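You operate a simulated robot arm through the tools that you are given. There is no shell and no other tool.

You are at the controls of a simulated robot arm. One attempt, no reset.

JOB
Fit the ring, the bush and the blue cap on the square flange, then wipe the bench.
Fine: long bench; ring down over the boss, bush all the way into the bore, cap on last; dark drops off with the grey rag, rag back; leave the flange where it stands, the bush or pin not asked for and the other caps. What is to be rubbed or washed off counts as gone when no trace of it is left.

The check looks at the end state, three seconds after you hand in, the way a careful person would. Anything else that was tipped, shoved, dropped, spilled or broken makes it a failure. Lids that push on must go on centred and level and be pressed home; caps that screw on are set level and turned clockwise until they are tight.

ROBOT AND FRAMES
A 7-joint arm with a two-finger parallel gripper, fixed in place. Base frame: the origin is at the foot of the arm, x ahead of it, y to its left, z up; the work surface is at about z = 0.85. Readings come in m, rad, newtons and seconds.
Its first joint turns from -2.601 to 2.601 rad. Payload 3.43 kg.
The tool frame sits at the grasp point between the pads (the TCP): z along the fingers, y along the line on which they close. The tips reach 0.03 m beyond it. Largest opening 0.094 m; finger width 0.028, thickness 0.01; the body of the gripper, 0.05 by 0.096 m, starts 0.055 m behind the TCP.
Orientation is told as [roll, pitch, yaw] about the base's x, y, z axes, in that order, counted from this pose: with the fingers straight down and closing along the base's y, the tool's x points along the base's -x, its y along +y and its z along -z.

CONTROLS
- The arm moves only by the tool apply_moves. Its argument "rows" is a list of rows, each a list of 6 numbers: the shift along the tool's x, y, z in m, then the turn, a rotation vector about the tool's x, y, z in rad. In form: [[x, y, z, wx, wy, wz], ...]. A call has 1 to 20 rows; each row shifts and turns the commanded pose from where the row before left it, along the tool's axes as they then stand. "claw" is the gripper command, from -1 (fully open) to 1 (shut), values between in proportion, set as the call begins (left out, the last holds). Rows are played at 5 a second. More than 0.05 m and 0.15 rad between two rows, or a gripper value outside its range, and nothing of the call is played. Where a pose cannot be reached the arm comes as near as it can. A force on the tool above 50 N (or 10 N above the force at the start of the call, whichever is more), or a blocked arm, ends the call early, and 0.2 s more pass. Each finger travels about 0.045 m/s and halts on what it meets, pressing with about 28 N; the grip force reading is that of the motor and also rises with nothing between the fingers. The clock runs only during rows and for 0.2 s after the last one: add rows that do not move to give the fingers time. It gives the time, the measured TCP pose, the force on the tool (base axes), the opening and the grip force at its end, in the units of the frame above (readings bear some noise), with the torque about the TCP (base axes, N m) and any sound that the robot's microphone picked up, and new pictures: "pictures" is both (left out), scene, wrist or none.
- Cameras (640 x 400 px; columns grow to the right, rows downward): "scene" is fixed at [0.0508, 0.6526, 1.4266]; the picture's right is [0.72, -0.69, 0.00], its down [-0.53, -0.55, -0.65] and it looks along [0.45, 0.47, -0.76] (base axes); focal length 293 px, centre (320, 200). "wrist" rides on the gripper at [0.076, 0.014, -0.102] in the tool frame; the picture's right is [-0.18, 0.98, 0.00], its down [-0.75, -0.14, -0.64] and it looks along [-0.63, -0.12, 0.77] (tool axes); focal length 243 px, centre (320, 200). There is no depth. A picture from a camera that has moved, and an enlarged one, comes with that camera's place and axes in the base frame and with its lens.
- inspect(camera, box): a new picture of the part [left, top, right, bottom] of that camera's present view, enlarged. It takes no simulated time.
- sign_off(): hands the job in; it is judged then, once.

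Places have to be worked out from the pictures, the camera data and where the tool is seen. Open the gripper and draw the arm clear of the work before you hand the job in, unless the task says otherwise.

The tools are called after "Call:" by a JSON object that holds its "fn" and its "kwargs". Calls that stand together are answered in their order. apply_moves: Moves the arm, as the interface text tells. Its arguments: {"type":"object","properties":{"rows":{"type":"array","items":{"type":"array","items":{"type":"number"}}},"claw":{"type":"number"},"pictures":{"type":"string","enum":["both","scene","wrist","none"]}},"required":["rows"]} The other tools are called the same way: inspect (camera, box) takes an enlarged picture of a part of a camera's view; sign_off () hands the job in.

At the start:

```text
clock: 0.0
tcp_pos: [0.3593, 0.9203, 1.1411]
tcp_rot: [0.0, 0.0, 0.0]
force: [-0.5, -1.0, -0.3]
wrist_torque: [0.01, 0.01, -0.01]
grip_width: 0.0941
grasp_force: 0.0
```

scene: 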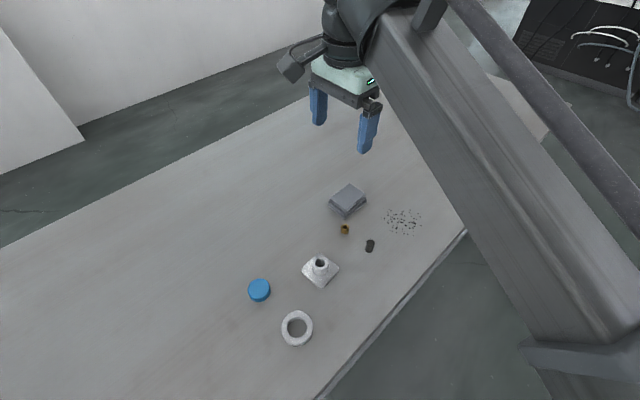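
wrist: 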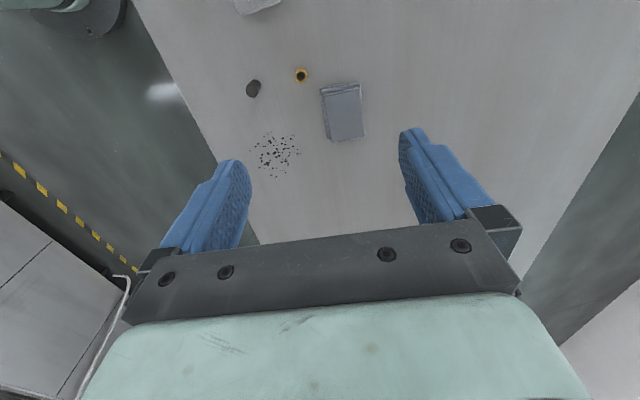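

I start by looking closer at the items on the bench from the fixed scene camera and the wrist camera.

Call:
{"fn": "inspect", "kwargs": {"camera": "scene", "box": [220, 170, 460, 360]}}

Call:
{"fn": "inspect", "kwargs": {"camera": "scene", "box": [300, 180, 440, 270]}}

Call:
{"fn": "inspect", "kwargs": {"camera": "scene", "box": [235, 250, 355, 350]}}

Call:
{"fn": "inspect", "kwargs": {"camera": "wrist", "box": [220, 0, 400, 200]}}

```text
2.11 times, centred on (340, 265) of scene
camera zoom: at [0.0508, 0.6526, 1.4266], right [0.72, -0.69, 0.0], down [-0.53, -0.55, -0.65], along [0.45, 0.47, -0.76], focal length 616 px, centre (278, 63)
```

zoom: 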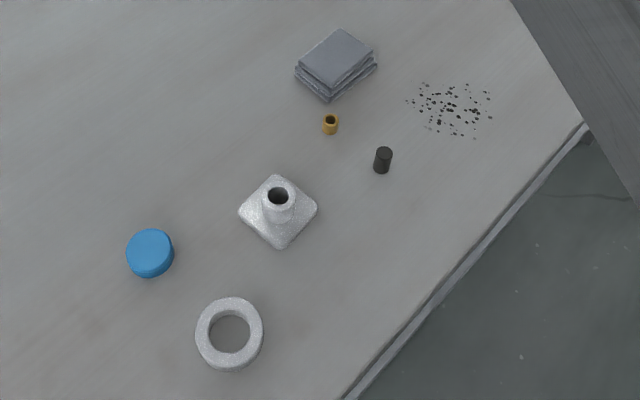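

```text
4.44 times, centred on (370, 225) of scene
camera zoom: at [0.0508, 0.6526, 1.4266], right [0.72, -0.69, 0.0], down [-0.53, -0.55, -0.65], along [0.45, 0.47, -0.76], focal length 1302 px, centre (98, 89)
```

zoom: 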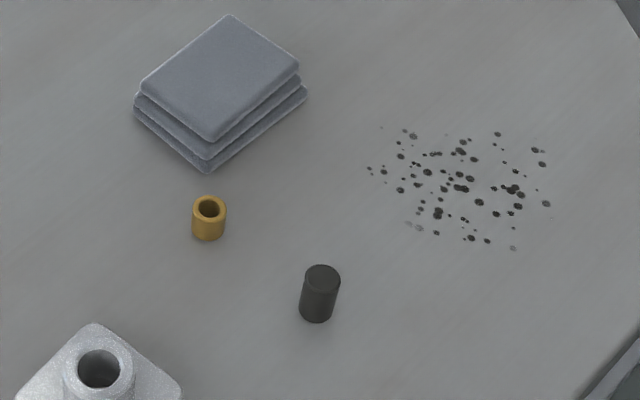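

```text
4.00 times, centred on (295, 300) of scene
camera zoom: at [0.0508, 0.6526, 1.4266], right [0.72, -0.69, 0.0], down [-0.53, -0.55, -0.65], along [0.45, 0.47, -0.76], focal length 1171 px, centre (420, -200)
```

zoom: 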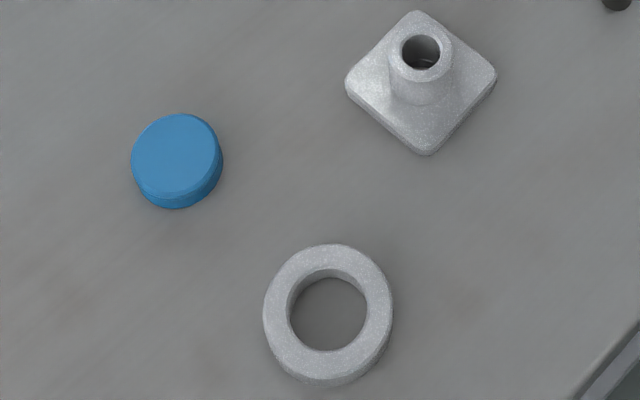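

```text
2.00 times, centred on (310, 100) of wrist
camera zoom: at [0.2842, 0.9332, 1.2421], right [0.18, 0.98, 0.0], down [0.75, -0.14, 0.64], along [0.63, -0.12, -0.77], focal length 485 px, centre (340, 400)
```

zoom: 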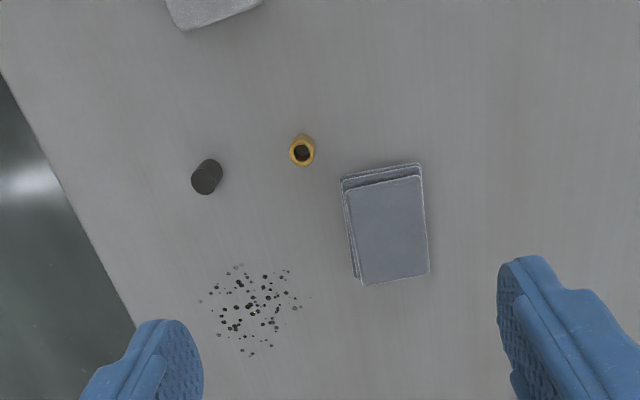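

The flange appears at about (0.253, 0.863), the ring at (0.139, 0.806), the cap at (0.131, 0.911), the bush at (0.366, 0.898), the pin at (0.372, 0.828), the rag at (0.43, 0.943) and the drops near (0.49, 0.82). First I move above the ring, between it and the flange, for a closer look.

Call:
{"fn": "apply_moves", "kwargs": {"rows": [[0.0275, -0.01425, 0.0175, 0, 0, 0], [0.0275, -0.01425, 0.0175, 0, 0, 0], [0.0275, -0.01425, 0.0175, 0, 0, 0], [0.0275, -0.01425, 0.0175, 0, 0, 0], [0.0275, -0.01425, 0.0175, 0, 0, 0], [0.0275, -0.01425, 0.0175, 0, 0, 0], [0.0275, -0.01425, 0.0175, 0, 0, 0], [0.0275, -0.01425, 0.0175, 0, 0, 0], [0, 0, 0, 0, 0, 0], [0, 0, 0, 0, 0, 0]], "claw": -1}}

```text
clock: 2.2
tcp_pos: [0.1401, 0.8062, 1.0005]
tcp_rot: [-0.001, 0.0, 0.001]
force: [-1.2, -0.9, 0.1]
wrist_torque: [-0.01, -0.01, 0.0]
grip_width: 0.0939
grasp_force: 0.1
camera wrist: at [0.0653, 0.8197, 1.1013], right [0.18, 0.98, 0.0], down [0.75, -0.14, 0.64], along [0.63, -0.12, -0.77], focal length 243 px, centre (320, 200)
```

scene: 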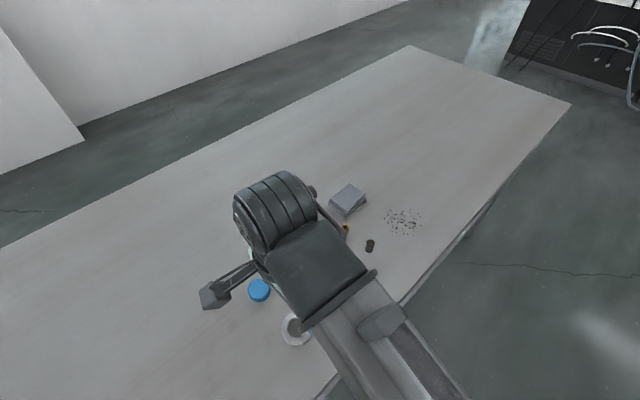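
wrist: 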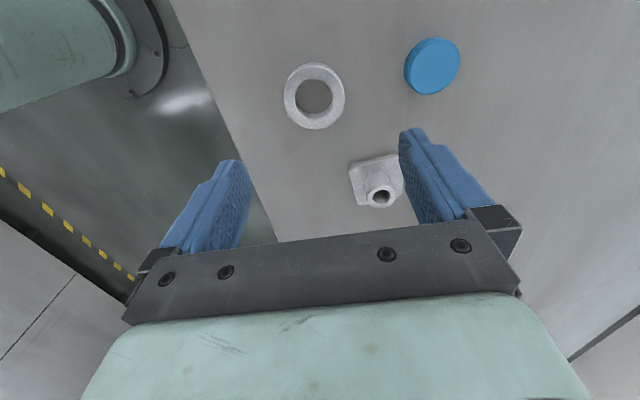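

The bench shows no other caps within view. I zoom in on the ring, flange and cap to refine their positions.

Call:
{"fn": "inspect", "kwargs": {"camera": "wrist", "box": [260, 20, 480, 220]}}

Call:
{"fn": "inspect", "kwargs": {"camera": "wrist", "box": [340, 140, 420, 220]}}

```text
2.00 times, centred on (370, 120) of wrist
camera zoom: at [0.0653, 0.8197, 1.1013], right [0.18, 0.98, 0.0], down [0.75, -0.14, 0.64], along [0.63, -0.12, -0.77], focal length 485 px, centre (220, 360)
```

zoom: 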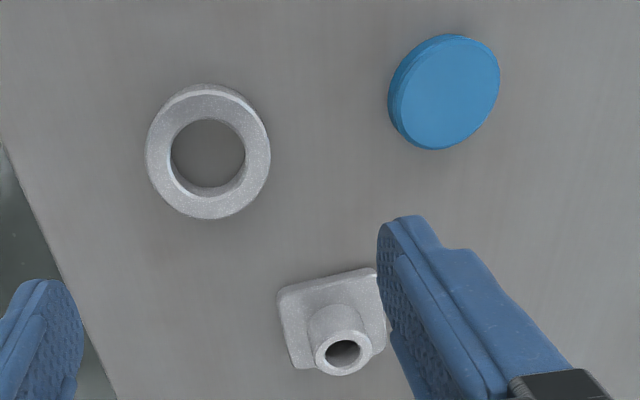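

```text
5.00 times, centred on (380, 180) of wrist
camera zoom: at [0.0653, 0.8197, 1.1013], right [0.18, 0.98, 0.0], down [0.75, -0.14, 0.64], along [0.63, -0.12, -0.77], focal length 1213 px, centre (20, 300)
```

zoom: 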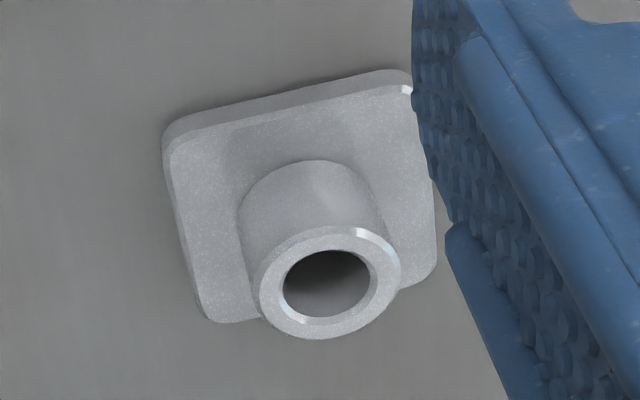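

The boss has no thread (push-on cap), the ring ID is about 35 mm against a boss OD of about 32 mm. I lower the open gripper over the ring to about 5 cm above the bench and check alignment there.

Call:
{"fn": "apply_moves", "kwargs": {"rows": [[0.001, -0.001, 0.0215, 0, 0, 0], [0.001, -0.001, 0.0215, 0, 0, 0], [0.001, -0.001, 0.0215, 0, 0, 0], [0, 0, 0.018, 0, 0, 0], [0, 0, 0, 0, 0, 0]]}}

Call:
{"fn": "inspect", "kwargs": {"camera": "wrist", "box": [200, 60, 440, 210]}}

```text
clock: 3.4
tcp_pos: [0.1365, 0.8029, 0.9184]
tcp_rot: [-0.001, -0.001, 0.0]
force: [0.6, 0.0, -1.1]
wrist_torque: [0.02, -0.02, -0.01]
grip_width: 0.0938
grasp_force: 0.0
camera wrist: at [0.061, 0.8167, 1.0186], right [0.18, 0.98, 0.0], down [0.75, -0.14, 0.64], along [0.63, -0.12, -0.77], focal length 243 px, centre (320, 200)
```

scene: 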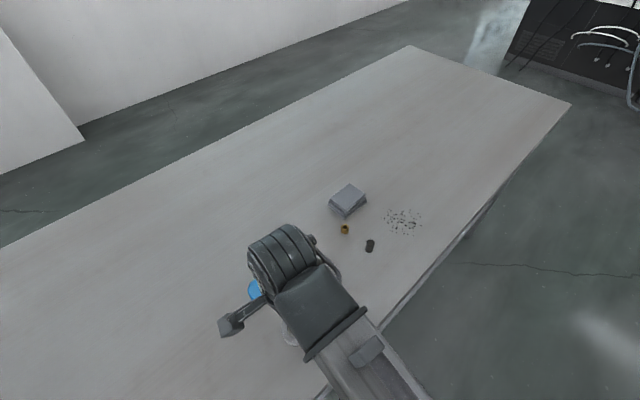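
wrist: 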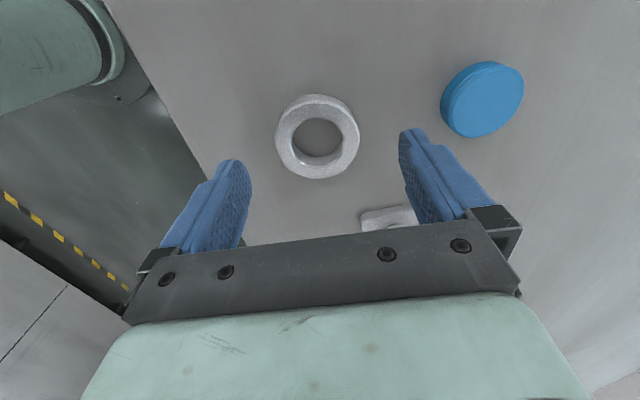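

```text
2.67 times, centred on (320, 135) of wrist
camera zoom: at [0.061, 0.8167, 1.0186], right [0.18, 0.98, 0.0], down [0.75, -0.14, 0.64], along [0.63, -0.12, -0.77], focal length 647 px, centre (320, 373)
```

zoom: 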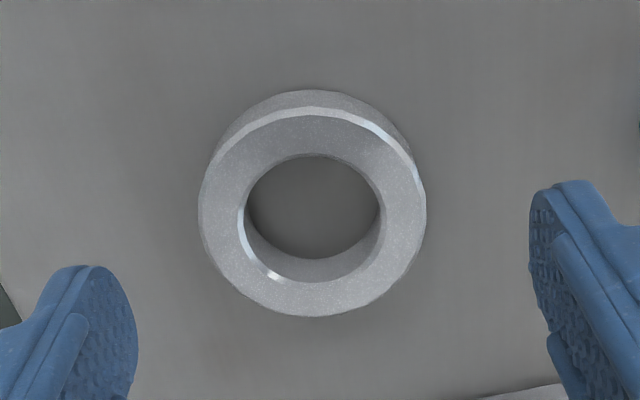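

The ring centre works out at about (0.1375, 0.801), with its top at about 0.865. I adjust slightly, lower to 3–4 mm above the bench and close.

Call:
{"fn": "apply_moves", "kwargs": {"rows": [[-0.001, -0.0015, 0.015, 0, 0, 0], [0, 0, 0.012, 0, 0, 0], [0, 0, 0.008, 0, 0, 0], [0, 0, 0, 0, 0, 0]], "pictures": "none"}}

Call:
{"fn": "apply_moves", "kwargs": {"rows": [[0, 0, 0, 0, 0, 0], [0, 0, 0, 0, 0, 0], [0, 0, 0, 0, 0, 0], [0, 0, 0, 0, 0, 0], [0, 0, 0, 0, 0, 0]], "claw": 1, "pictures": "wrist"}}

```text
clock: 4.4
tcp_pos: [0.1364, 0.8021, 0.8833]
tcp_rot: [-0.001, 0.001, 0.001]
force: [0.1, 0.4, -0.7]
wrist_torque: [0.01, 0.02, -0.01]
grip_width: 0.0943
grasp_force: 0.0
```

```text
clock: 5.6
tcp_pos: [0.136, 0.802, 0.8827]
tcp_rot: [0.0, 0.0, 0.001]
force: [0.1, 0.2, 0.0]
wrist_torque: [-0.03, -0.01, 0.01]
grip_width: 0.0582
grasp_force: 27.8
camera wrist: at [0.0622, 0.8151, 0.984], right [0.18, 0.98, 0.0], down [0.75, -0.14, 0.64], along [0.63, -0.12, -0.77], focal length 243 px, centre (320, 200)
```

wrist: 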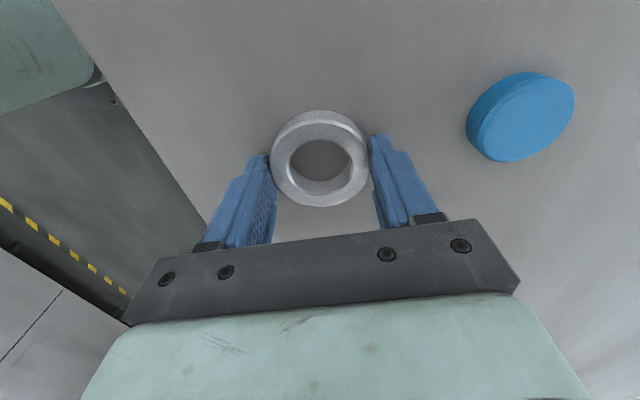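

The ring is held (opening 58 mm). I lift it well clear and carry it over and slightly past the flange so the wrist camera sees the boss.

Call:
{"fn": "apply_moves", "kwargs": {"rows": [[0, 0, -0.02, 0, 0, 0], [0, 0, -0.035, 0, 0, 0], [0, 0, -0.035, 0, 0, 0], [-0.035, 0.0116, 0, 0, 0, 0], [-0.035, 0.0116, 0, 0, 0, 0], [-0.035, 0.0116, 0, 0, 0, 0], [-0.035, 0.0116, 0, 0, 0, 0], [-0.034, 0.0116, 0, 0, 0, 0], [0, 0, 0, 0, 0, 0], [0, 0, 0, 0, 0, 0]]}}

Call:
{"fn": "inspect", "kwargs": {"camera": "wrist", "box": [240, 0, 400, 220]}}

Call:
{"fn": "inspect", "kwargs": {"camera": "wrist", "box": [260, 110, 380, 220]}}

```text
clock: 7.8
tcp_pos: [0.3108, 0.8624, 0.9728]
tcp_rot: [0.0, 0.001, 0.001]
force: [-0.3, -0.5, 0.1]
wrist_torque: [-0.01, 0.01, -0.02]
grip_width: 0.058
grasp_force: 27.7
camera wrist: at [0.2356, 0.8757, 1.0745], right [0.18, 0.98, 0.0], down [0.75, -0.14, 0.64], along [0.63, -0.12, -0.77], focal length 243 px, centre (320, 200)
```

scene: 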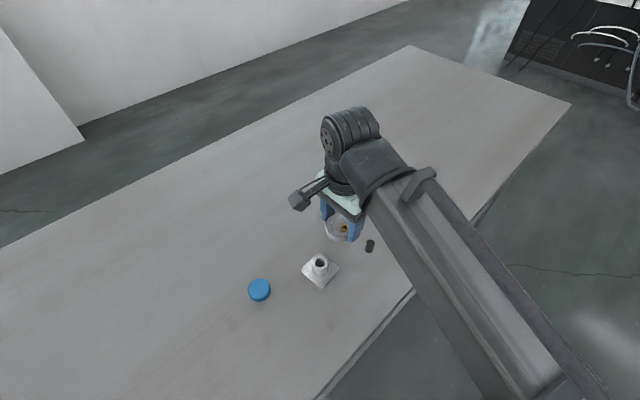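
wrist: 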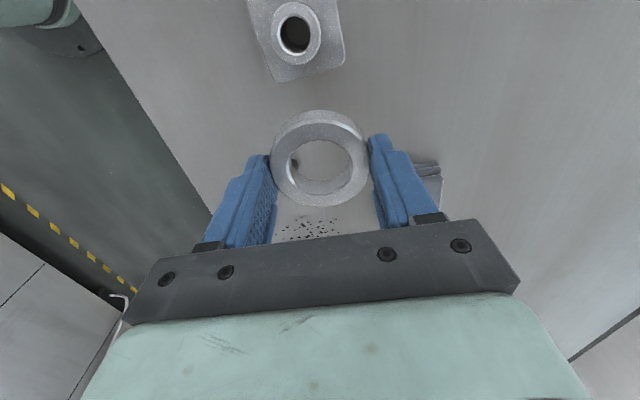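

```text
1.82 times, centred on (320, 110) of wrist
camera zoom: at [0.2356, 0.8757, 1.0745], right [0.18, 0.98, 0.0], down [0.75, -0.14, 0.64], along [0.63, -0.12, -0.77], focal length 441 px, centre (320, 364)
```

zoom: 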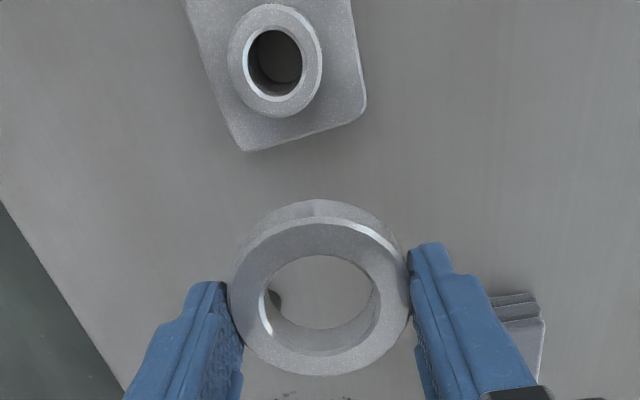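

```text
3.64 times, centred on (320, 165) of wrist
camera zoom: at [0.2356, 0.8757, 1.0745], right [0.18, 0.98, 0.0], down [0.75, -0.14, 0.64], along [0.63, -0.12, -0.77], focal length 882 px, centre (320, 327)
```

zoom: 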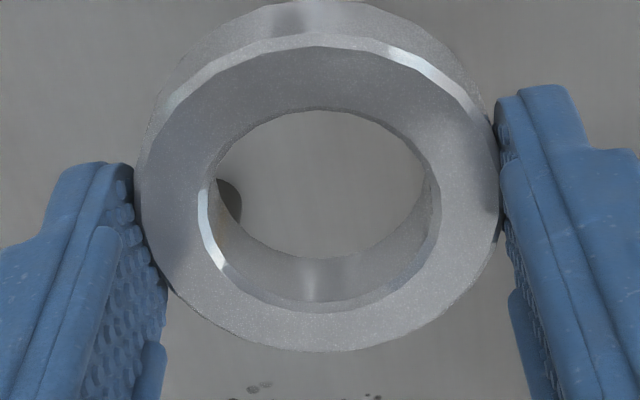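

The ring sits centred at the TCP; the boss measures 60 mm back in x and 5 mm in −y from the TCP, top near z≈0.887. I move over it and lower to a few mm of clearance, then look through the ring.

Call:
{"fn": "apply_moves", "kwargs": {"rows": [[0.0205, -0.0017, 0, 0, 0, 0], [0.02, -0.0017, 0, 0, 0, 0], [0.02, -0.0017, 0, 0, 0, 0], [0, 0, 0.02, 0, 0, 0], [0, 0, 0.015, 0, 0, 0], [0, 0, 0.01, 0, 0, 0], [0, 0, 0, 0, 0, 0], [0, 0, 0, 0, 0, 0]]}}

Call:
{"fn": "inspect", "kwargs": {"camera": "wrist", "box": [260, 100, 380, 220]}}

Call:
{"fn": "inspect", "kwargs": {"camera": "scene", "box": [270, 200, 390, 310]}}

```text
clock: 9.6
tcp_pos: [0.25, 0.8555, 0.9274]
tcp_rot: [0.001, 0.0, 0.0]
force: [0.6, 0.8, -0.6]
wrist_torque: [0.01, 0.01, 0.03]
grip_width: 0.0579
grasp_force: 28.1
camera wrist: at [0.1759, 0.8681, 1.0298], right [0.18, 0.98, 0.0], down [0.75, -0.14, 0.64], along [0.63, -0.12, -0.77], focal length 243 px, centre (320, 200)
```

scene: 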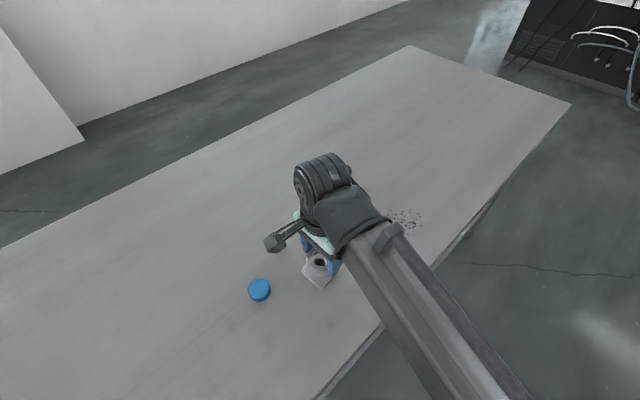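
wrist: 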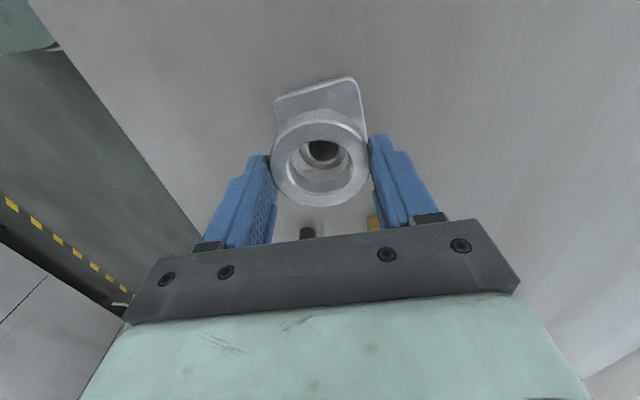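

```text
3.33 times, centred on (320, 160) of wrist
camera zoom: at [0.1759, 0.8681, 1.0298], right [0.18, 0.98, 0.0], down [0.75, -0.14, 0.64], along [0.63, -0.12, -0.77], focal length 809 px, centre (320, 333)
```

zoom: 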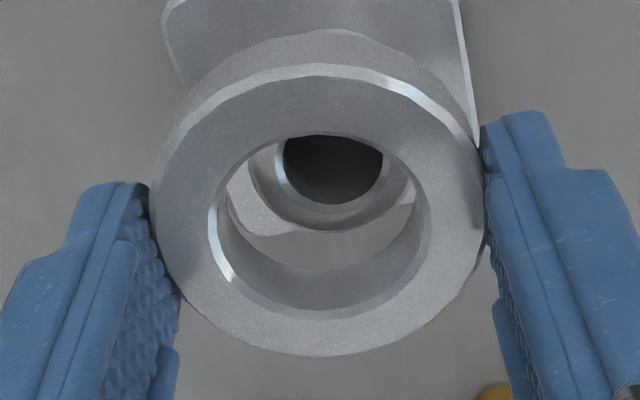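

```text
3.64 times, centred on (330, 255) of scene
camera zoom: at [0.0508, 0.6526, 1.4266], right [0.72, -0.69, 0.0], down [-0.53, -0.55, -0.65], along [0.45, 0.47, -0.76], focal length 1065 px, centre (284, 0)
```

zoom: 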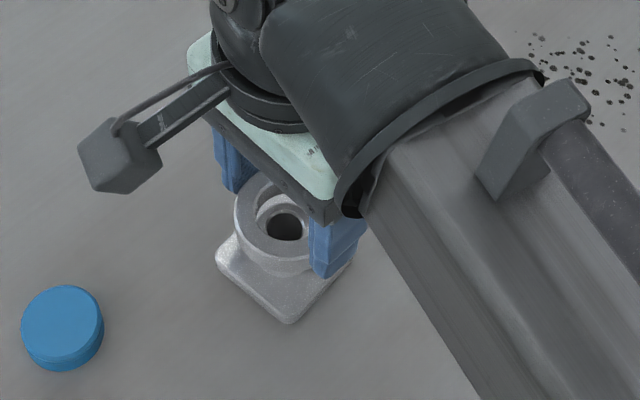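

The wrist view suggests a small residual offset; I zoom in more on both views to resolve it before lowering.

Call:
{"fn": "inspect", "kwargs": {"camera": "scene", "box": [300, 240, 350, 285]}}

Call:
{"fn": "inspect", "kwargs": {"camera": "wrist", "box": [285, 115, 355, 185]}}

Call:
{"fn": "apply_moves", "kwargs": {"rows": [[0, 0, 0, 0, 0, 0]], "pictures": "none"}}

```text
8.89 times, centred on (325, 262) of scene
camera zoom: at [0.0508, 0.6526, 1.4266], right [0.72, -0.69, 0.0], down [-0.53, -0.55, -0.65], along [0.45, 0.47, -0.76], focal length 2603 px, centre (276, -356)
```

zoom: 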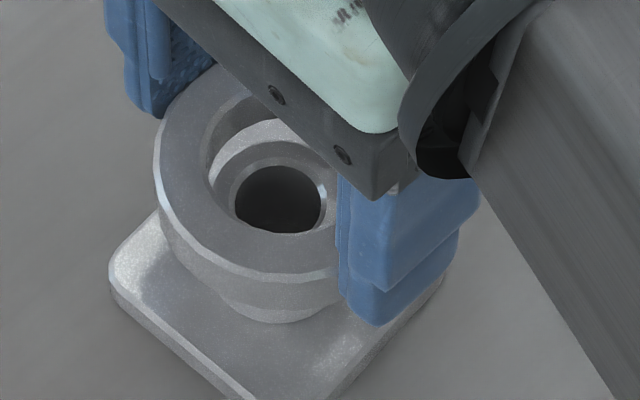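

```text
5.71 times, centred on (320, 150) of wrist
camera zoom: at [0.1759, 0.8681, 1.0298], right [0.18, 0.98, 0.0], down [0.75, -0.14, 0.64], along [0.63, -0.12, -0.77], focal length 1386 px, centre (320, 486)
```

zoom: 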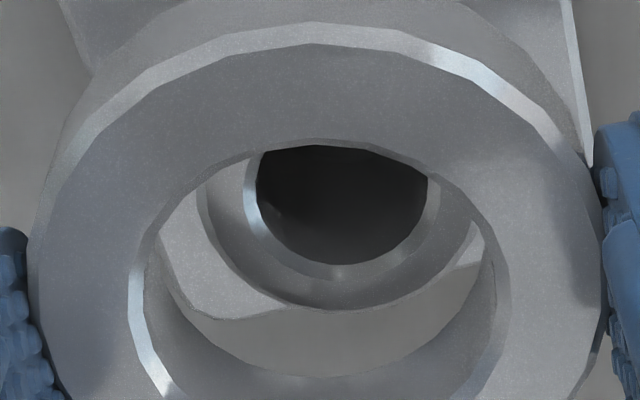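

```text
clock: 10.0
tcp_pos: [0.252, 0.8546, 0.9288]
tcp_rot: [0.001, 0.0, 0.001]
force: [-0.2, -0.2, -0.8]
wrist_torque: [0.0, -0.01, 0.01]
grip_width: 0.0578
grasp_force: 27.2
```

Both views agree the boss is about 2–3 mm further in +y; x is near zero. I shift +y 2.8 mm, lower 5 mm, and check again with less parallax.

Call:
{"fn": "apply_moves", "kwargs": {"rows": [[0, 0.0028, 0, 0, 0, 0], [0, 0, 0.003, 0, 0, 0], [0, 0, 0.002, 0, 0, 0], [0, 0, 0, 0, 0, 0]]}}

Call:
{"fn": "inspect", "kwargs": {"camera": "scene", "box": [300, 240, 350, 285]}}

Call:
{"fn": "inspect", "kwargs": {"camera": "wrist", "box": [265, 105, 375, 215]}}

```text
clock: 11.0
tcp_pos: [0.2512, 0.8591, 0.9232]
tcp_rot: [-0.002, 0.0, -0.001]
force: [0.2, -0.2, -0.7]
wrist_torque: [0.02, -0.02, -0.01]
grip_width: 0.058
grasp_force: 27.6
camera wrist: at [0.176, 0.8714, 1.0256], right [0.18, 0.98, 0.0], down [0.75, -0.14, 0.64], along [0.63, -0.12, -0.77], focal length 243 px, centre (320, 200)
```

scene: 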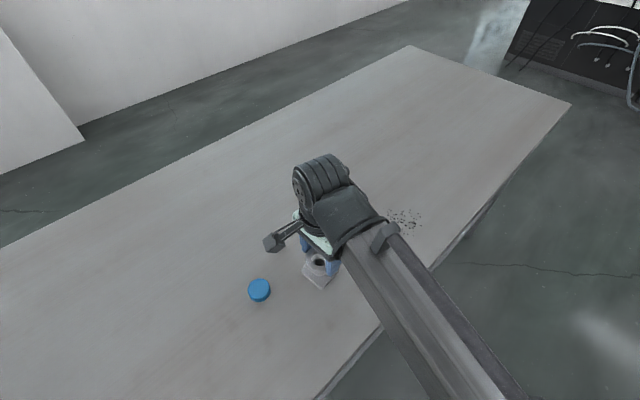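
wrist: 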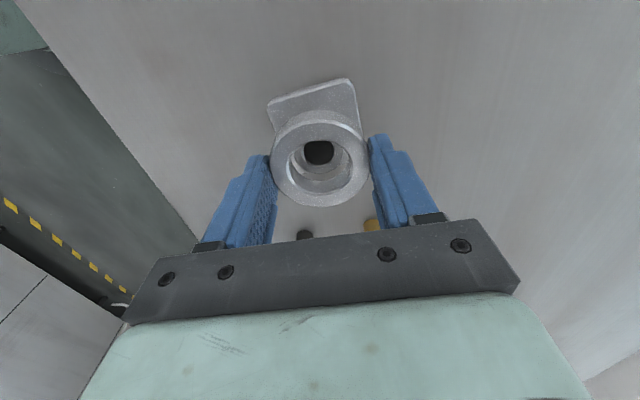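

```text
8.89 times, centred on (325, 262) of scene
camera zoom: at [0.0508, 0.6526, 1.4266], right [0.72, -0.69, 0.0], down [-0.53, -0.55, -0.65], along [0.45, 0.47, -0.76], focal length 2603 px, centre (276, -356)
```

zoom: 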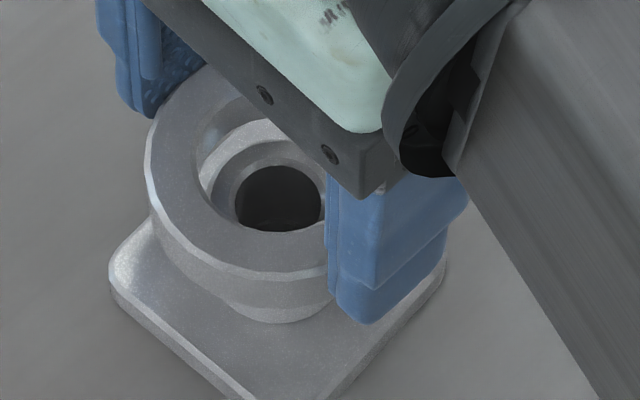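

```text
3.64 times, centred on (320, 160) of wrist
camera zoom: at [0.176, 0.8714, 1.0256], right [0.18, 0.98, 0.0], down [0.75, -0.14, 0.64], along [0.63, -0.12, -0.77], focal length 882 px, centre (320, 346)
```

zoom: 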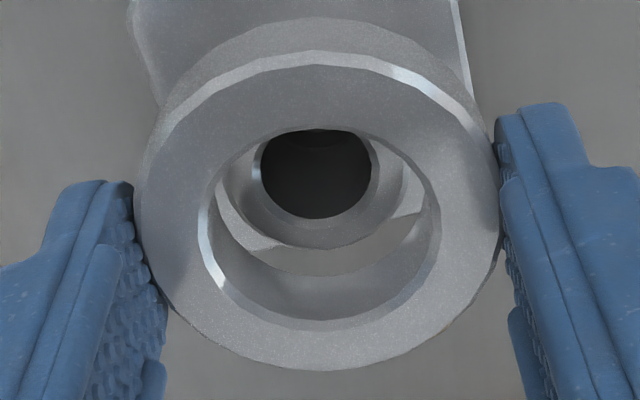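

Lateral alignment now looks good in both views and the estimates in x straddle zero. I lower another 3 mm to just above the boss rim and look again.

Call:
{"fn": "apply_moves", "kwargs": {"rows": [[0, 0, 0.0015, 0, 0, 0], [0, 0, 0.0015, 0, 0, 0], [0, 0, 0, 0, 0, 0]], "pictures": "none"}}

Call:
{"fn": "inspect", "kwargs": {"camera": "scene", "box": [308, 250, 338, 276]}}

Call:
{"fn": "inspect", "kwargs": {"camera": "wrist", "box": [265, 105, 375, 215]}}

```text
clock: 11.8
tcp_pos: [0.2505, 0.8557, 0.9216]
tcp_rot: [0.001, 0.001, -0.001]
force: [0.1, -0.5, -0.4]
wrist_torque: [-0.02, -0.04, -0.02]
grip_width: 0.0581
grasp_force: 27.6
```

```text
15.38 times, centred on (323, 263) of scene
camera zoom: at [0.0508, 0.6526, 1.4266], right [0.72, -0.69, 0.0], down [-0.53, -0.55, -0.65], along [0.45, 0.47, -0.76], focal length 4505 px, centre (274, -769)
```

zoom: 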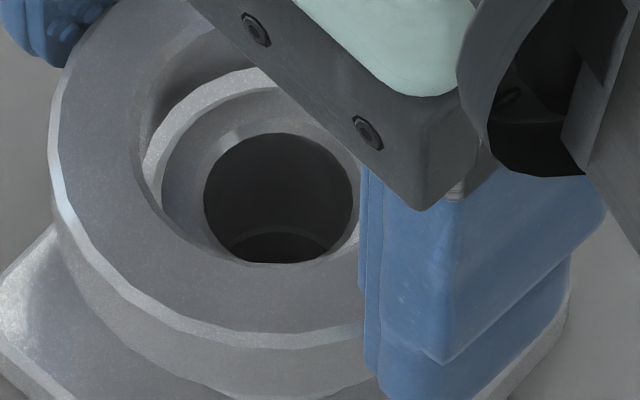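

```text
3.64 times, centred on (320, 160) of wrist
camera zoom: at [0.1757, 0.871, 1.0222], right [0.18, 0.98, 0.0], down [0.75, -0.14, 0.64], along [0.63, -0.12, -0.77], focal length 882 px, centre (320, 346)
```

zoom: 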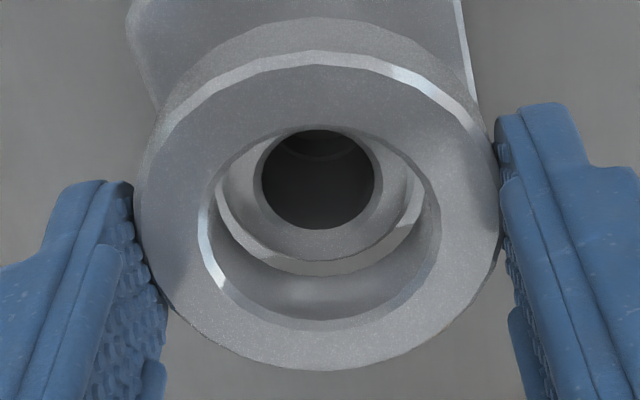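

The gap around the boss looks even (about 2 mm all round) in both views, so the ring is centred. I lower it over the boss in small steps, watching the force.

Call:
{"fn": "apply_moves", "kwargs": {"rows": [[0, 0, 0.003, 0, 0, 0], [0, 0, 0.004, 0, 0, 0], [0, 0, 0.005, 0, 0, 0], [0, 0, 0.005, 0, 0, 0], [0, 0, 0, 0, 0, 0]]}}

Call:
{"fn": "inspect", "kwargs": {"camera": "scene", "box": [290, 240, 350, 290]}}

Call:
{"fn": "inspect", "kwargs": {"camera": "wrist", "box": [265, 105, 375, 215]}}

```text
clock: 13.0
tcp_pos: [0.2504, 0.857, 0.9028]
tcp_rot: [0.0, 0.001, 0.0]
force: [-0.2, -0.8, -0.5]
wrist_torque: [0.01, -0.01, 0.04]
grip_width: 0.058
grasp_force: 27.8
camera wrist: at [0.1756, 0.8713, 1.0041], right [0.18, 0.98, 0.0], down [0.75, -0.14, 0.64], along [0.63, -0.12, -0.77], focal length 243 px, centre (320, 200)
```

scene: 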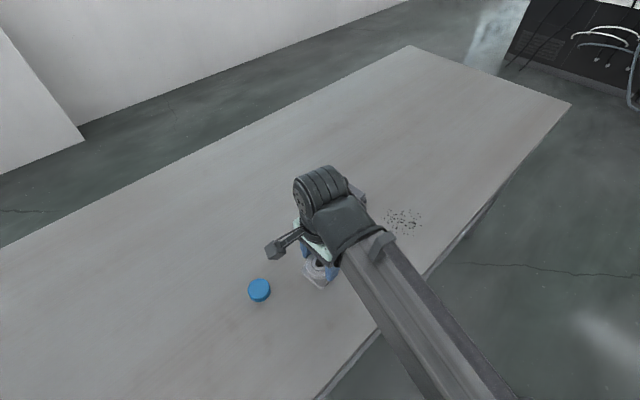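
wrist: 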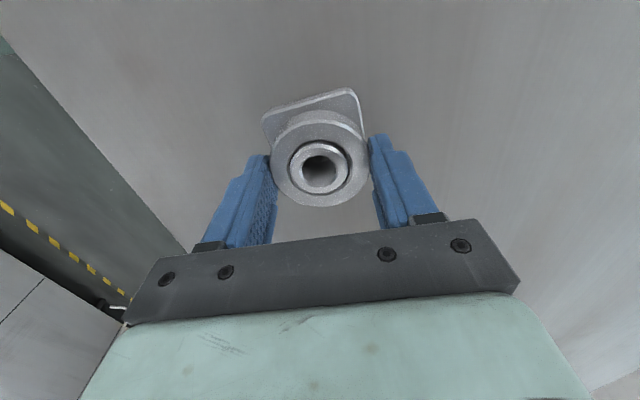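

```text
8.00 times, centred on (320, 265) of scene
camera zoom: at [0.0508, 0.6526, 1.4266], right [0.72, -0.69, 0.0], down [-0.53, -0.55, -0.65], along [0.45, 0.47, -0.76], focal length 2343 px, centre (320, -320)
```

zoom: 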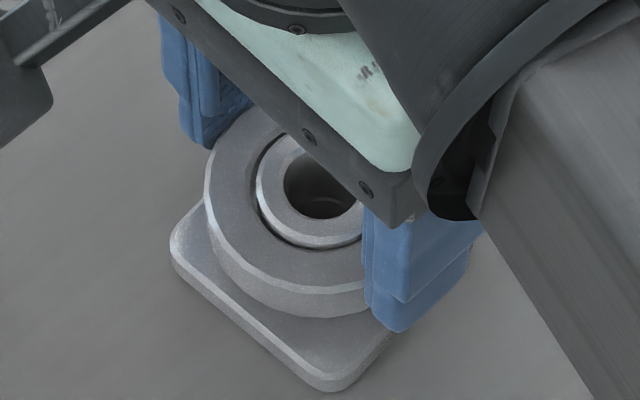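

```text
3.64 times, centred on (320, 160) of wrist
camera zoom: at [0.1756, 0.8713, 1.0041], right [0.18, 0.98, 0.0], down [0.75, -0.14, 0.64], along [0.63, -0.12, -0.77], focal length 882 px, centre (320, 346)
```

zoom: 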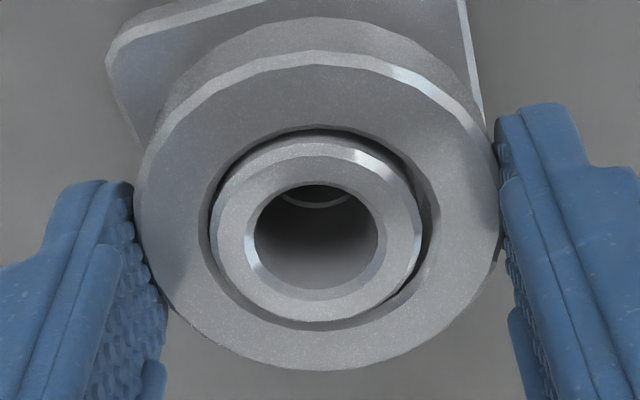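

The ring is around the boss and concentric. I nudge y by −0.4 mm and keep lowering to seat it on the plate.

Call:
{"fn": "apply_moves", "kwargs": {"rows": [[0, -0.0004, 0.003, 0, 0, 0], [0, 0, 0.003, 0, 0, 0], [0, 0, 0.002, 0, 0, 0], [0, 0, 0, 0, 0, 0]], "pictures": "none"}}

Call:
{"fn": "inspect", "kwargs": {"camera": "scene", "box": [290, 240, 350, 290]}}

Call:
{"fn": "inspect", "kwargs": {"camera": "wrist", "box": [265, 105, 375, 215]}}

```text
clock: 14.0
tcp_pos: [0.2505, 0.8581, 0.8957]
tcp_rot: [-0.001, 0.001, 0.0]
force: [-0.1, 0.0, 0.0]
wrist_torque: [-0.01, 0.0, -0.03]
grip_width: 0.0579
grasp_force: 27.8
```

```text
8.00 times, centred on (320, 265) of scene
camera zoom: at [0.0508, 0.6526, 1.4266], right [0.72, -0.69, 0.0], down [-0.53, -0.55, -0.65], along [0.45, 0.47, -0.76], focal length 2343 px, centre (320, -320)
```

zoom: 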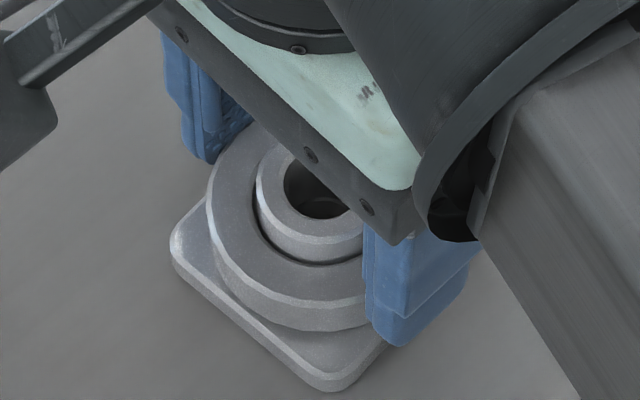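

```text
3.64 times, centred on (320, 160) of wrist
camera zoom: at [0.1756, 0.871, 0.9965], right [0.18, 0.98, 0.0], down [0.75, -0.14, 0.64], along [0.63, -0.12, -0.77], focal length 882 px, centre (320, 346)
```

zoom: 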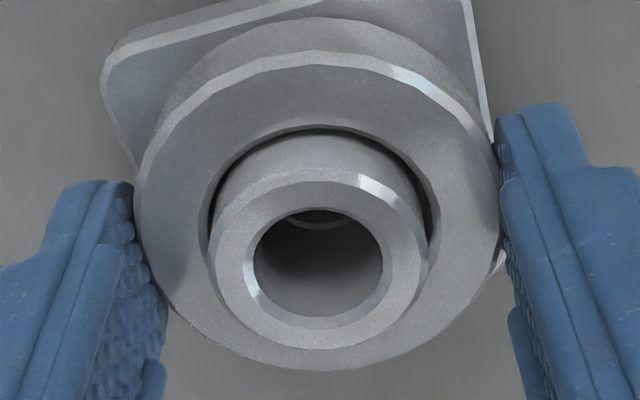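

Nearly seated; I continue in 1 mm steps watching for contact force.

Call:
{"fn": "apply_moves", "kwargs": {"rows": [[0, 0, 0.001, 0, 0, 0], [0, 0, 0.001, 0, 0, 0], [0, 0, 0.001, 0, 0, 0], [0, 0, 0, 0, 0, 0]], "pictures": "none"}}

Call:
{"fn": "inspect", "kwargs": {"camera": "scene", "box": [290, 240, 350, 290]}}

```text
clock: 15.0
tcp_pos: [0.2512, 0.8596, 0.8921]
tcp_rot: [-0.002, 0.0, 0.0]
force: [0.1, 0.3, 1.2]
wrist_torque: [-0.01, -0.02, -0.01]
grip_width: 0.0582
grasp_force: 28.2
```

```text
8.00 times, centred on (320, 265) of scene
camera zoom: at [0.0508, 0.6526, 1.4266], right [0.72, -0.69, 0.0], down [-0.53, -0.55, -0.65], along [0.45, 0.47, -0.76], focal length 2343 px, centre (320, -320)
```

zoom: 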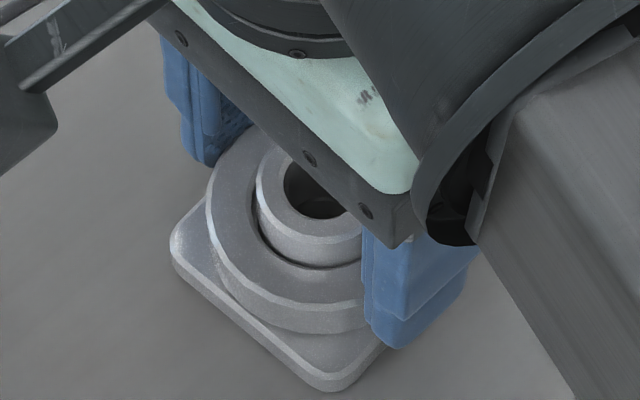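

Call:
{"fn": "apply_moves", "kwargs": {"rows": [[0, 0, 0.001, 0, 0, 0], [0, 0, 0.0005, 0, 0, 0], [0, 0, 0, 0, 0, 0]], "pictures": "none"}}

Call:
{"fn": "inspect", "kwargs": {"camera": "scene", "box": [290, 240, 350, 290]}}

```text
clock: 15.8
tcp_pos: [0.2506, 0.8585, 0.8919]
tcp_rot: [0.003, 0.0, 0.001]
force: [-1.9, 4.0, 23.8]
wrist_torque: [0.13, 0.03, -0.13]
grip_width: 0.0583
grasp_force: 28.2
```

```text
8.00 times, centred on (320, 265) of scene
camera zoom: at [0.0508, 0.6526, 1.4266], right [0.72, -0.69, 0.0], down [-0.53, -0.55, -0.65], along [0.45, 0.47, -0.76], focal length 2343 px, centre (320, -320)
```

zoom: 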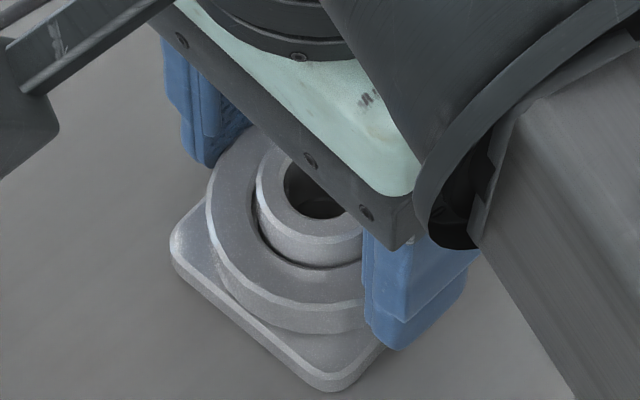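

Contact at 24 N: the ring is seated on the plate (plate top about 0.859). I relieve 1 mm, open and rise vertically.

Call:
{"fn": "apply_moves", "kwargs": {"rows": [[0, 0, -0.0012, 0, 0, 0], [0, 0, 0, 0, 0, 0]], "pictures": "none"}}

Call:
{"fn": "apply_moves", "kwargs": {"rows": [[0, 0, 0, 0, 0, 0], [0, 0, 0, 0, 0, 0], [0, 0, 0, 0, 0, 0], [0, 0, 0, 0, 0, 0], [0, 0, -0.02, 0, 0, 0], [0, 0, -0.03, 0, 0, 0], [0, 0, -0.03, 0, 0, 0], [0, 0, 0, 0, 0, 0]], "claw": -0.8}}

Call:
{"fn": "inspect", "kwargs": {"camera": "wrist", "box": [240, 40, 400, 220]}}

```text
clock: 16.4
tcp_pos: [0.2503, 0.8574, 0.8916]
tcp_rot: [0.0, 0.001, -0.001]
force: [-2.3, 4.1, 11.6]
wrist_torque: [0.41, 0.04, -0.02]
grip_width: 0.0581
grasp_force: 28.0
```

```text
clock: 18.2
tcp_pos: [0.2509, 0.857, 0.9731]
tcp_rot: [0.001, 0.001, -0.001]
force: [-0.3, -1.1, 0.5]
wrist_torque: [-0.02, 0.0, -0.01]
grip_width: 0.0844
grasp_force: 0.0
camera wrist: at [0.176, 0.8705, 1.073], right [0.18, 0.98, 0.0], down [0.75, -0.14, 0.64], along [0.63, -0.12, -0.77], focal length 243 px, centre (320, 200)
```

scene: 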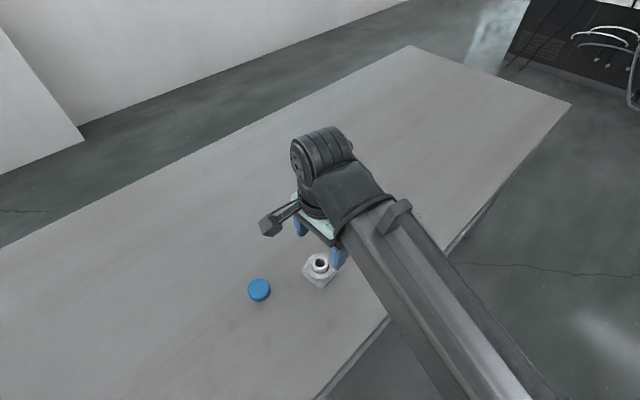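
wrist: 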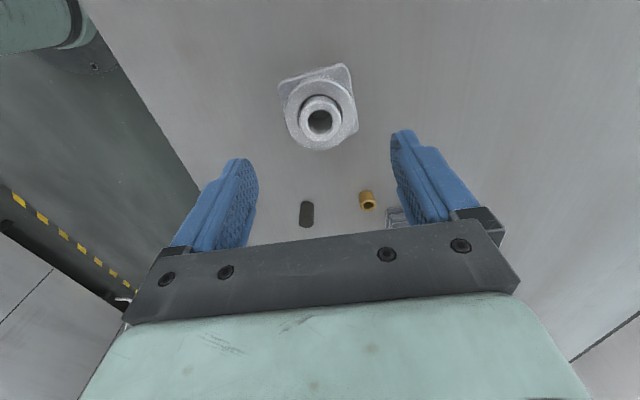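

```text
2.22 times, centred on (320, 130) of wrist
camera zoom: at [0.176, 0.8705, 1.073], right [0.18, 0.98, 0.0], down [0.75, -0.14, 0.64], along [0.63, -0.12, -0.77], focal length 539 px, centre (320, 356)
```

zoom: 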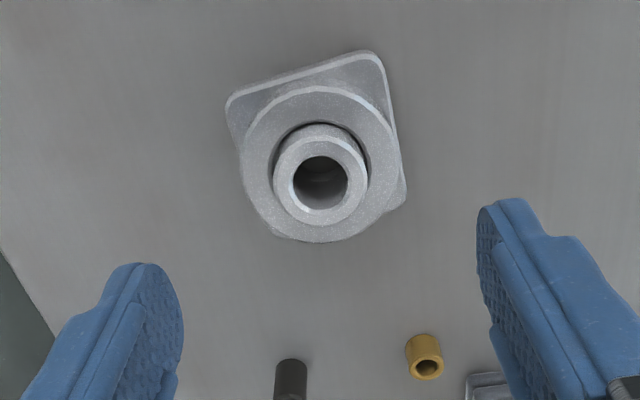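

The ring is down on the plate around the boss and the flange has not moved. The bush (bronze, hollow) computes to about (0.3635, 0.891); I move above it with a narrower opening and look.

Call:
{"fn": "apply_moves", "kwargs": {"rows": [[-0.028, 0.0085, 0, 0, 0, 0], [-0.028, 0.0085, 0, 0, 0, 0], [-0.028, 0.0085, 0, 0, 0, 0], [-0.0287, 0.0085, 0, 0, 0, 0], [0, 0, 0.021, 0, 0, 0], [0, 0, 0.021, 0, 0, 0], [0, 0, 0, 0, 0, 0], [0, 0, 0, 0, 0, 0]], "claw": -0.1}}

Call:
{"fn": "inspect", "kwargs": {"camera": "wrist", "box": [250, 80, 400, 220]}}

Call:
{"fn": "inspect", "kwargs": {"camera": "scene", "box": [300, 170, 400, 290]}}

```text
clock: 20.0
tcp_pos: [0.3636, 0.8913, 0.931]
tcp_rot: [0.0, -0.001, 0.001]
force: [0.8, 0.4, -0.5]
wrist_torque: [0.01, 0.02, 0.0]
grip_width: 0.0517
grasp_force: 0.1
camera wrist: at [0.2887, 0.9051, 1.0321], right [0.18, 0.98, 0.0], down [0.75, -0.14, 0.64], along [0.63, -0.12, -0.77], focal length 243 px, centre (320, 200)
```

scene: 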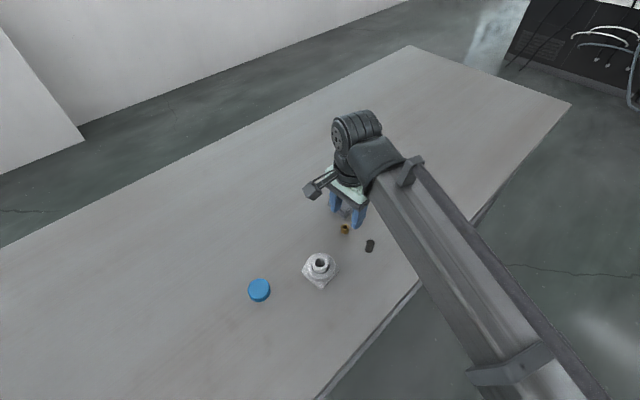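
wrist: 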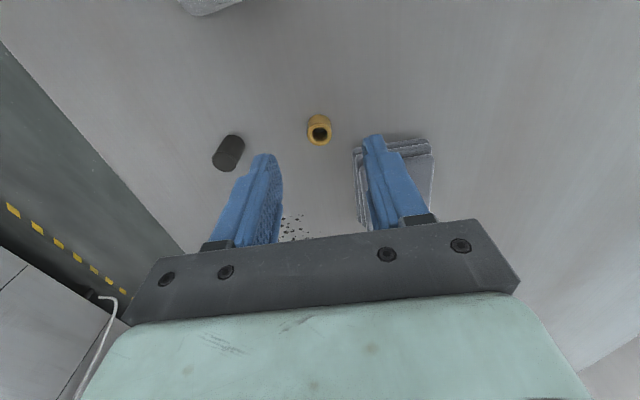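

```text
2.86 times, centred on (325, 150) of wrist
camera zoom: at [0.2887, 0.9051, 1.0321], right [0.18, 0.98, 0.0], down [0.75, -0.14, 0.64], along [0.63, -0.12, -0.77], focal length 693 px, centre (306, 343)
```

zoom: 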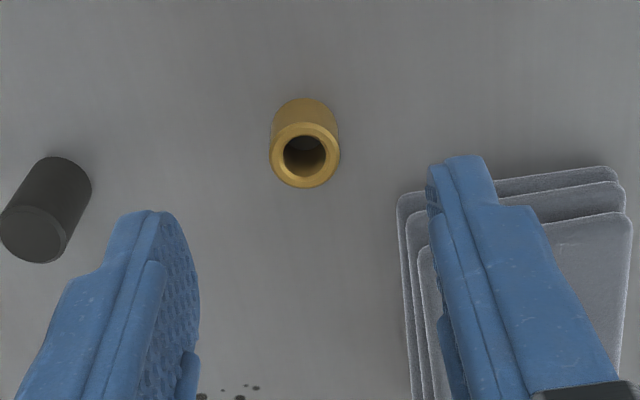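

```text
3.33 times, centred on (350, 230) of scene
camera zoom: at [0.0508, 0.6526, 1.4266], right [0.72, -0.69, 0.0], down [-0.53, -0.55, -0.65], along [0.45, 0.47, -0.76], focal length 976 px, centre (220, 100)
```

zoom: 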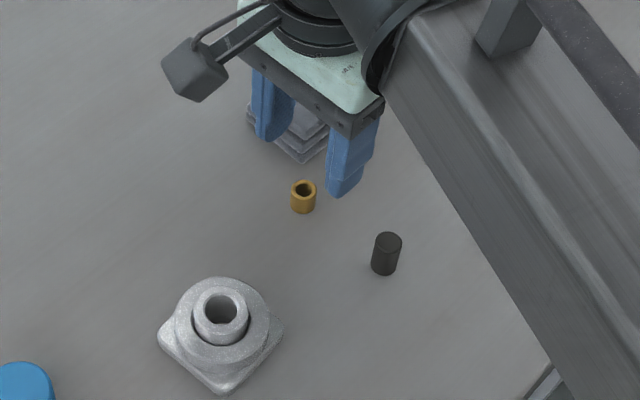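

The bush is about 1.2 mm behind the TCP in x and centred in y; the rag's edge (x≥0.387) clears the fingers. I lower so only the top ~9 mm of the bush is gripped, then close.

Call:
{"fn": "apply_moves", "kwargs": {"rows": [[0.0012, 0, 0.013, 0, 0, 0], [0, 0, 0.014, 0, 0, 0], [0, 0, 0.0135, 0, 0, 0], [0, 0, 0, 0, 0, 0]], "pictures": "wrist"}}

Call:
{"fn": "inspect", "kwargs": {"camera": "wrist", "box": [250, 80, 400, 220]}}

Call:
{"fn": "inspect", "kwargs": {"camera": "scene", "box": [320, 190, 390, 250]}}

```text
clock: 21.0
tcp_pos: [0.3611, 0.8935, 0.8891]
tcp_rot: [0.001, 0.0, -0.001]
force: [0.4, 0.2, -0.4]
wrist_torque: [0.03, 0.0, 0.01]
grip_width: 0.0519
grasp_force: 0.1
camera wrist: at [0.2864, 0.9061, 0.9907], right [0.18, 0.98, 0.0], down [0.75, -0.14, 0.64], along [0.63, -0.12, -0.77], focal length 243 px, centre (320, 200)
```

wrist: 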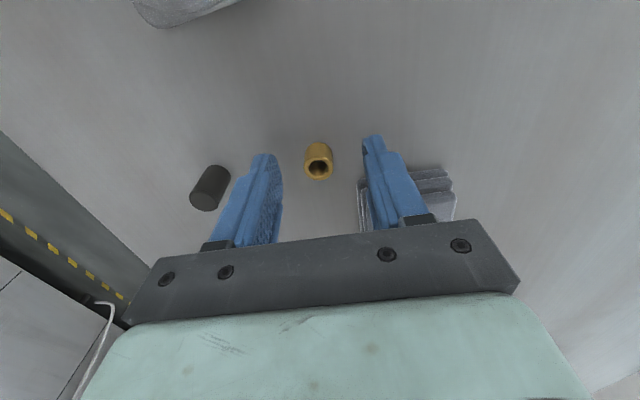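

```text
2.86 times, centred on (325, 150) of wrist
camera zoom: at [0.2864, 0.9061, 0.9907], right [0.18, 0.98, 0.0], down [0.75, -0.14, 0.64], along [0.63, -0.12, -0.77], focal length 693 px, centre (306, 343)
```

zoom: 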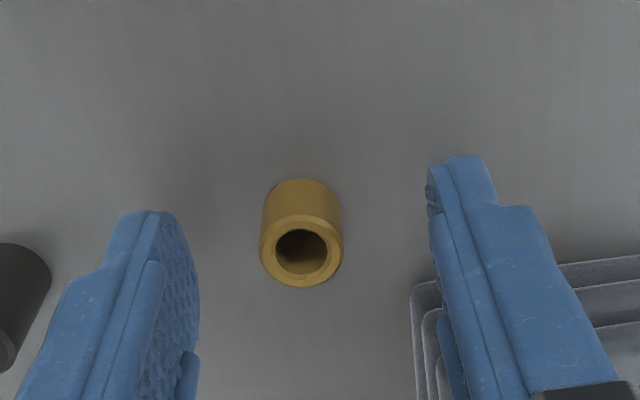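

```text
6.67 times, centred on (355, 220) of scene
camera zoom: at [0.0508, 0.6526, 1.4266], right [0.72, -0.69, 0.0], down [-0.53, -0.55, -0.65], along [0.45, 0.47, -0.76], focal length 1952 px, centre (87, 67)
```

zoom: 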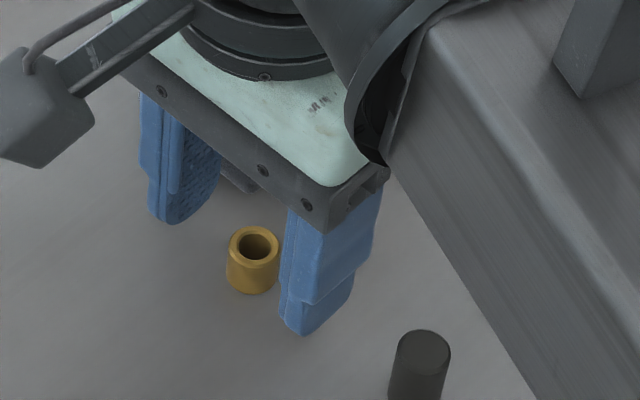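

The bush is between the pads within 1–2 mm. Closing now.

Call:
{"fn": "apply_moves", "kwargs": {"rows": [[0, 0, 0, 0, 0, 0], [0, 0, 0, 0, 0, 0], [0, 0, 0, 0, 0, 0], [0, 0, 0, 0, 0, 0], [0, 0, 0, 0, 0, 0]], "claw": 1, "pictures": "none"}}

Call:
{"fn": "inspect", "kwargs": {"camera": "wrist", "box": [270, 110, 370, 210]}}

Call:
{"fn": "inspect", "kwargs": {"camera": "scene", "box": [320, 190, 390, 250]}}

```text
clock: 22.2
tcp_pos: [0.3609, 0.8928, 0.8891]
tcp_rot: [0.001, 0.001, -0.001]
force: [-1.2, -0.8, 0.2]
wrist_torque: [-0.01, 0.02, -0.03]
grip_width: 0.0162
grasp_force: 27.1
```

```text
4.00 times, centred on (320, 160) of wrist
camera zoom: at [0.2864, 0.9061, 0.9908], right [0.18, 0.98, 0.0], down [0.75, -0.14, 0.64], along [0.63, -0.12, -0.77], focal length 970 px, centre (320, 360)
```

zoom: 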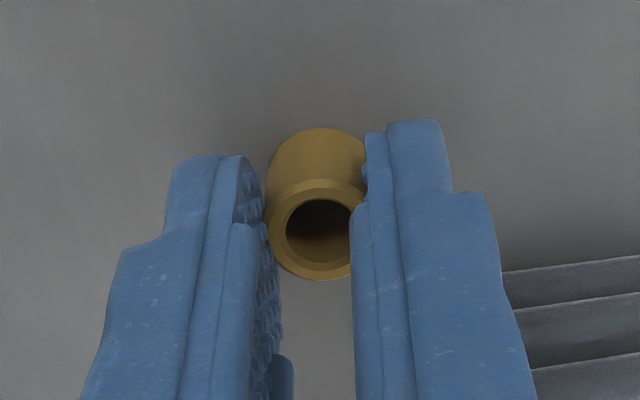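

```text
6.67 times, centred on (355, 220) of scene
camera zoom: at [0.0508, 0.6526, 1.4266], right [0.72, -0.69, 0.0], down [-0.53, -0.55, -0.65], along [0.45, 0.47, -0.76], focal length 1952 px, centre (87, 67)
```

zoom: 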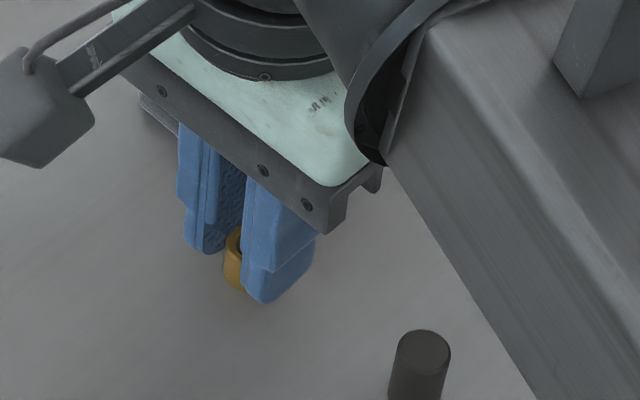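

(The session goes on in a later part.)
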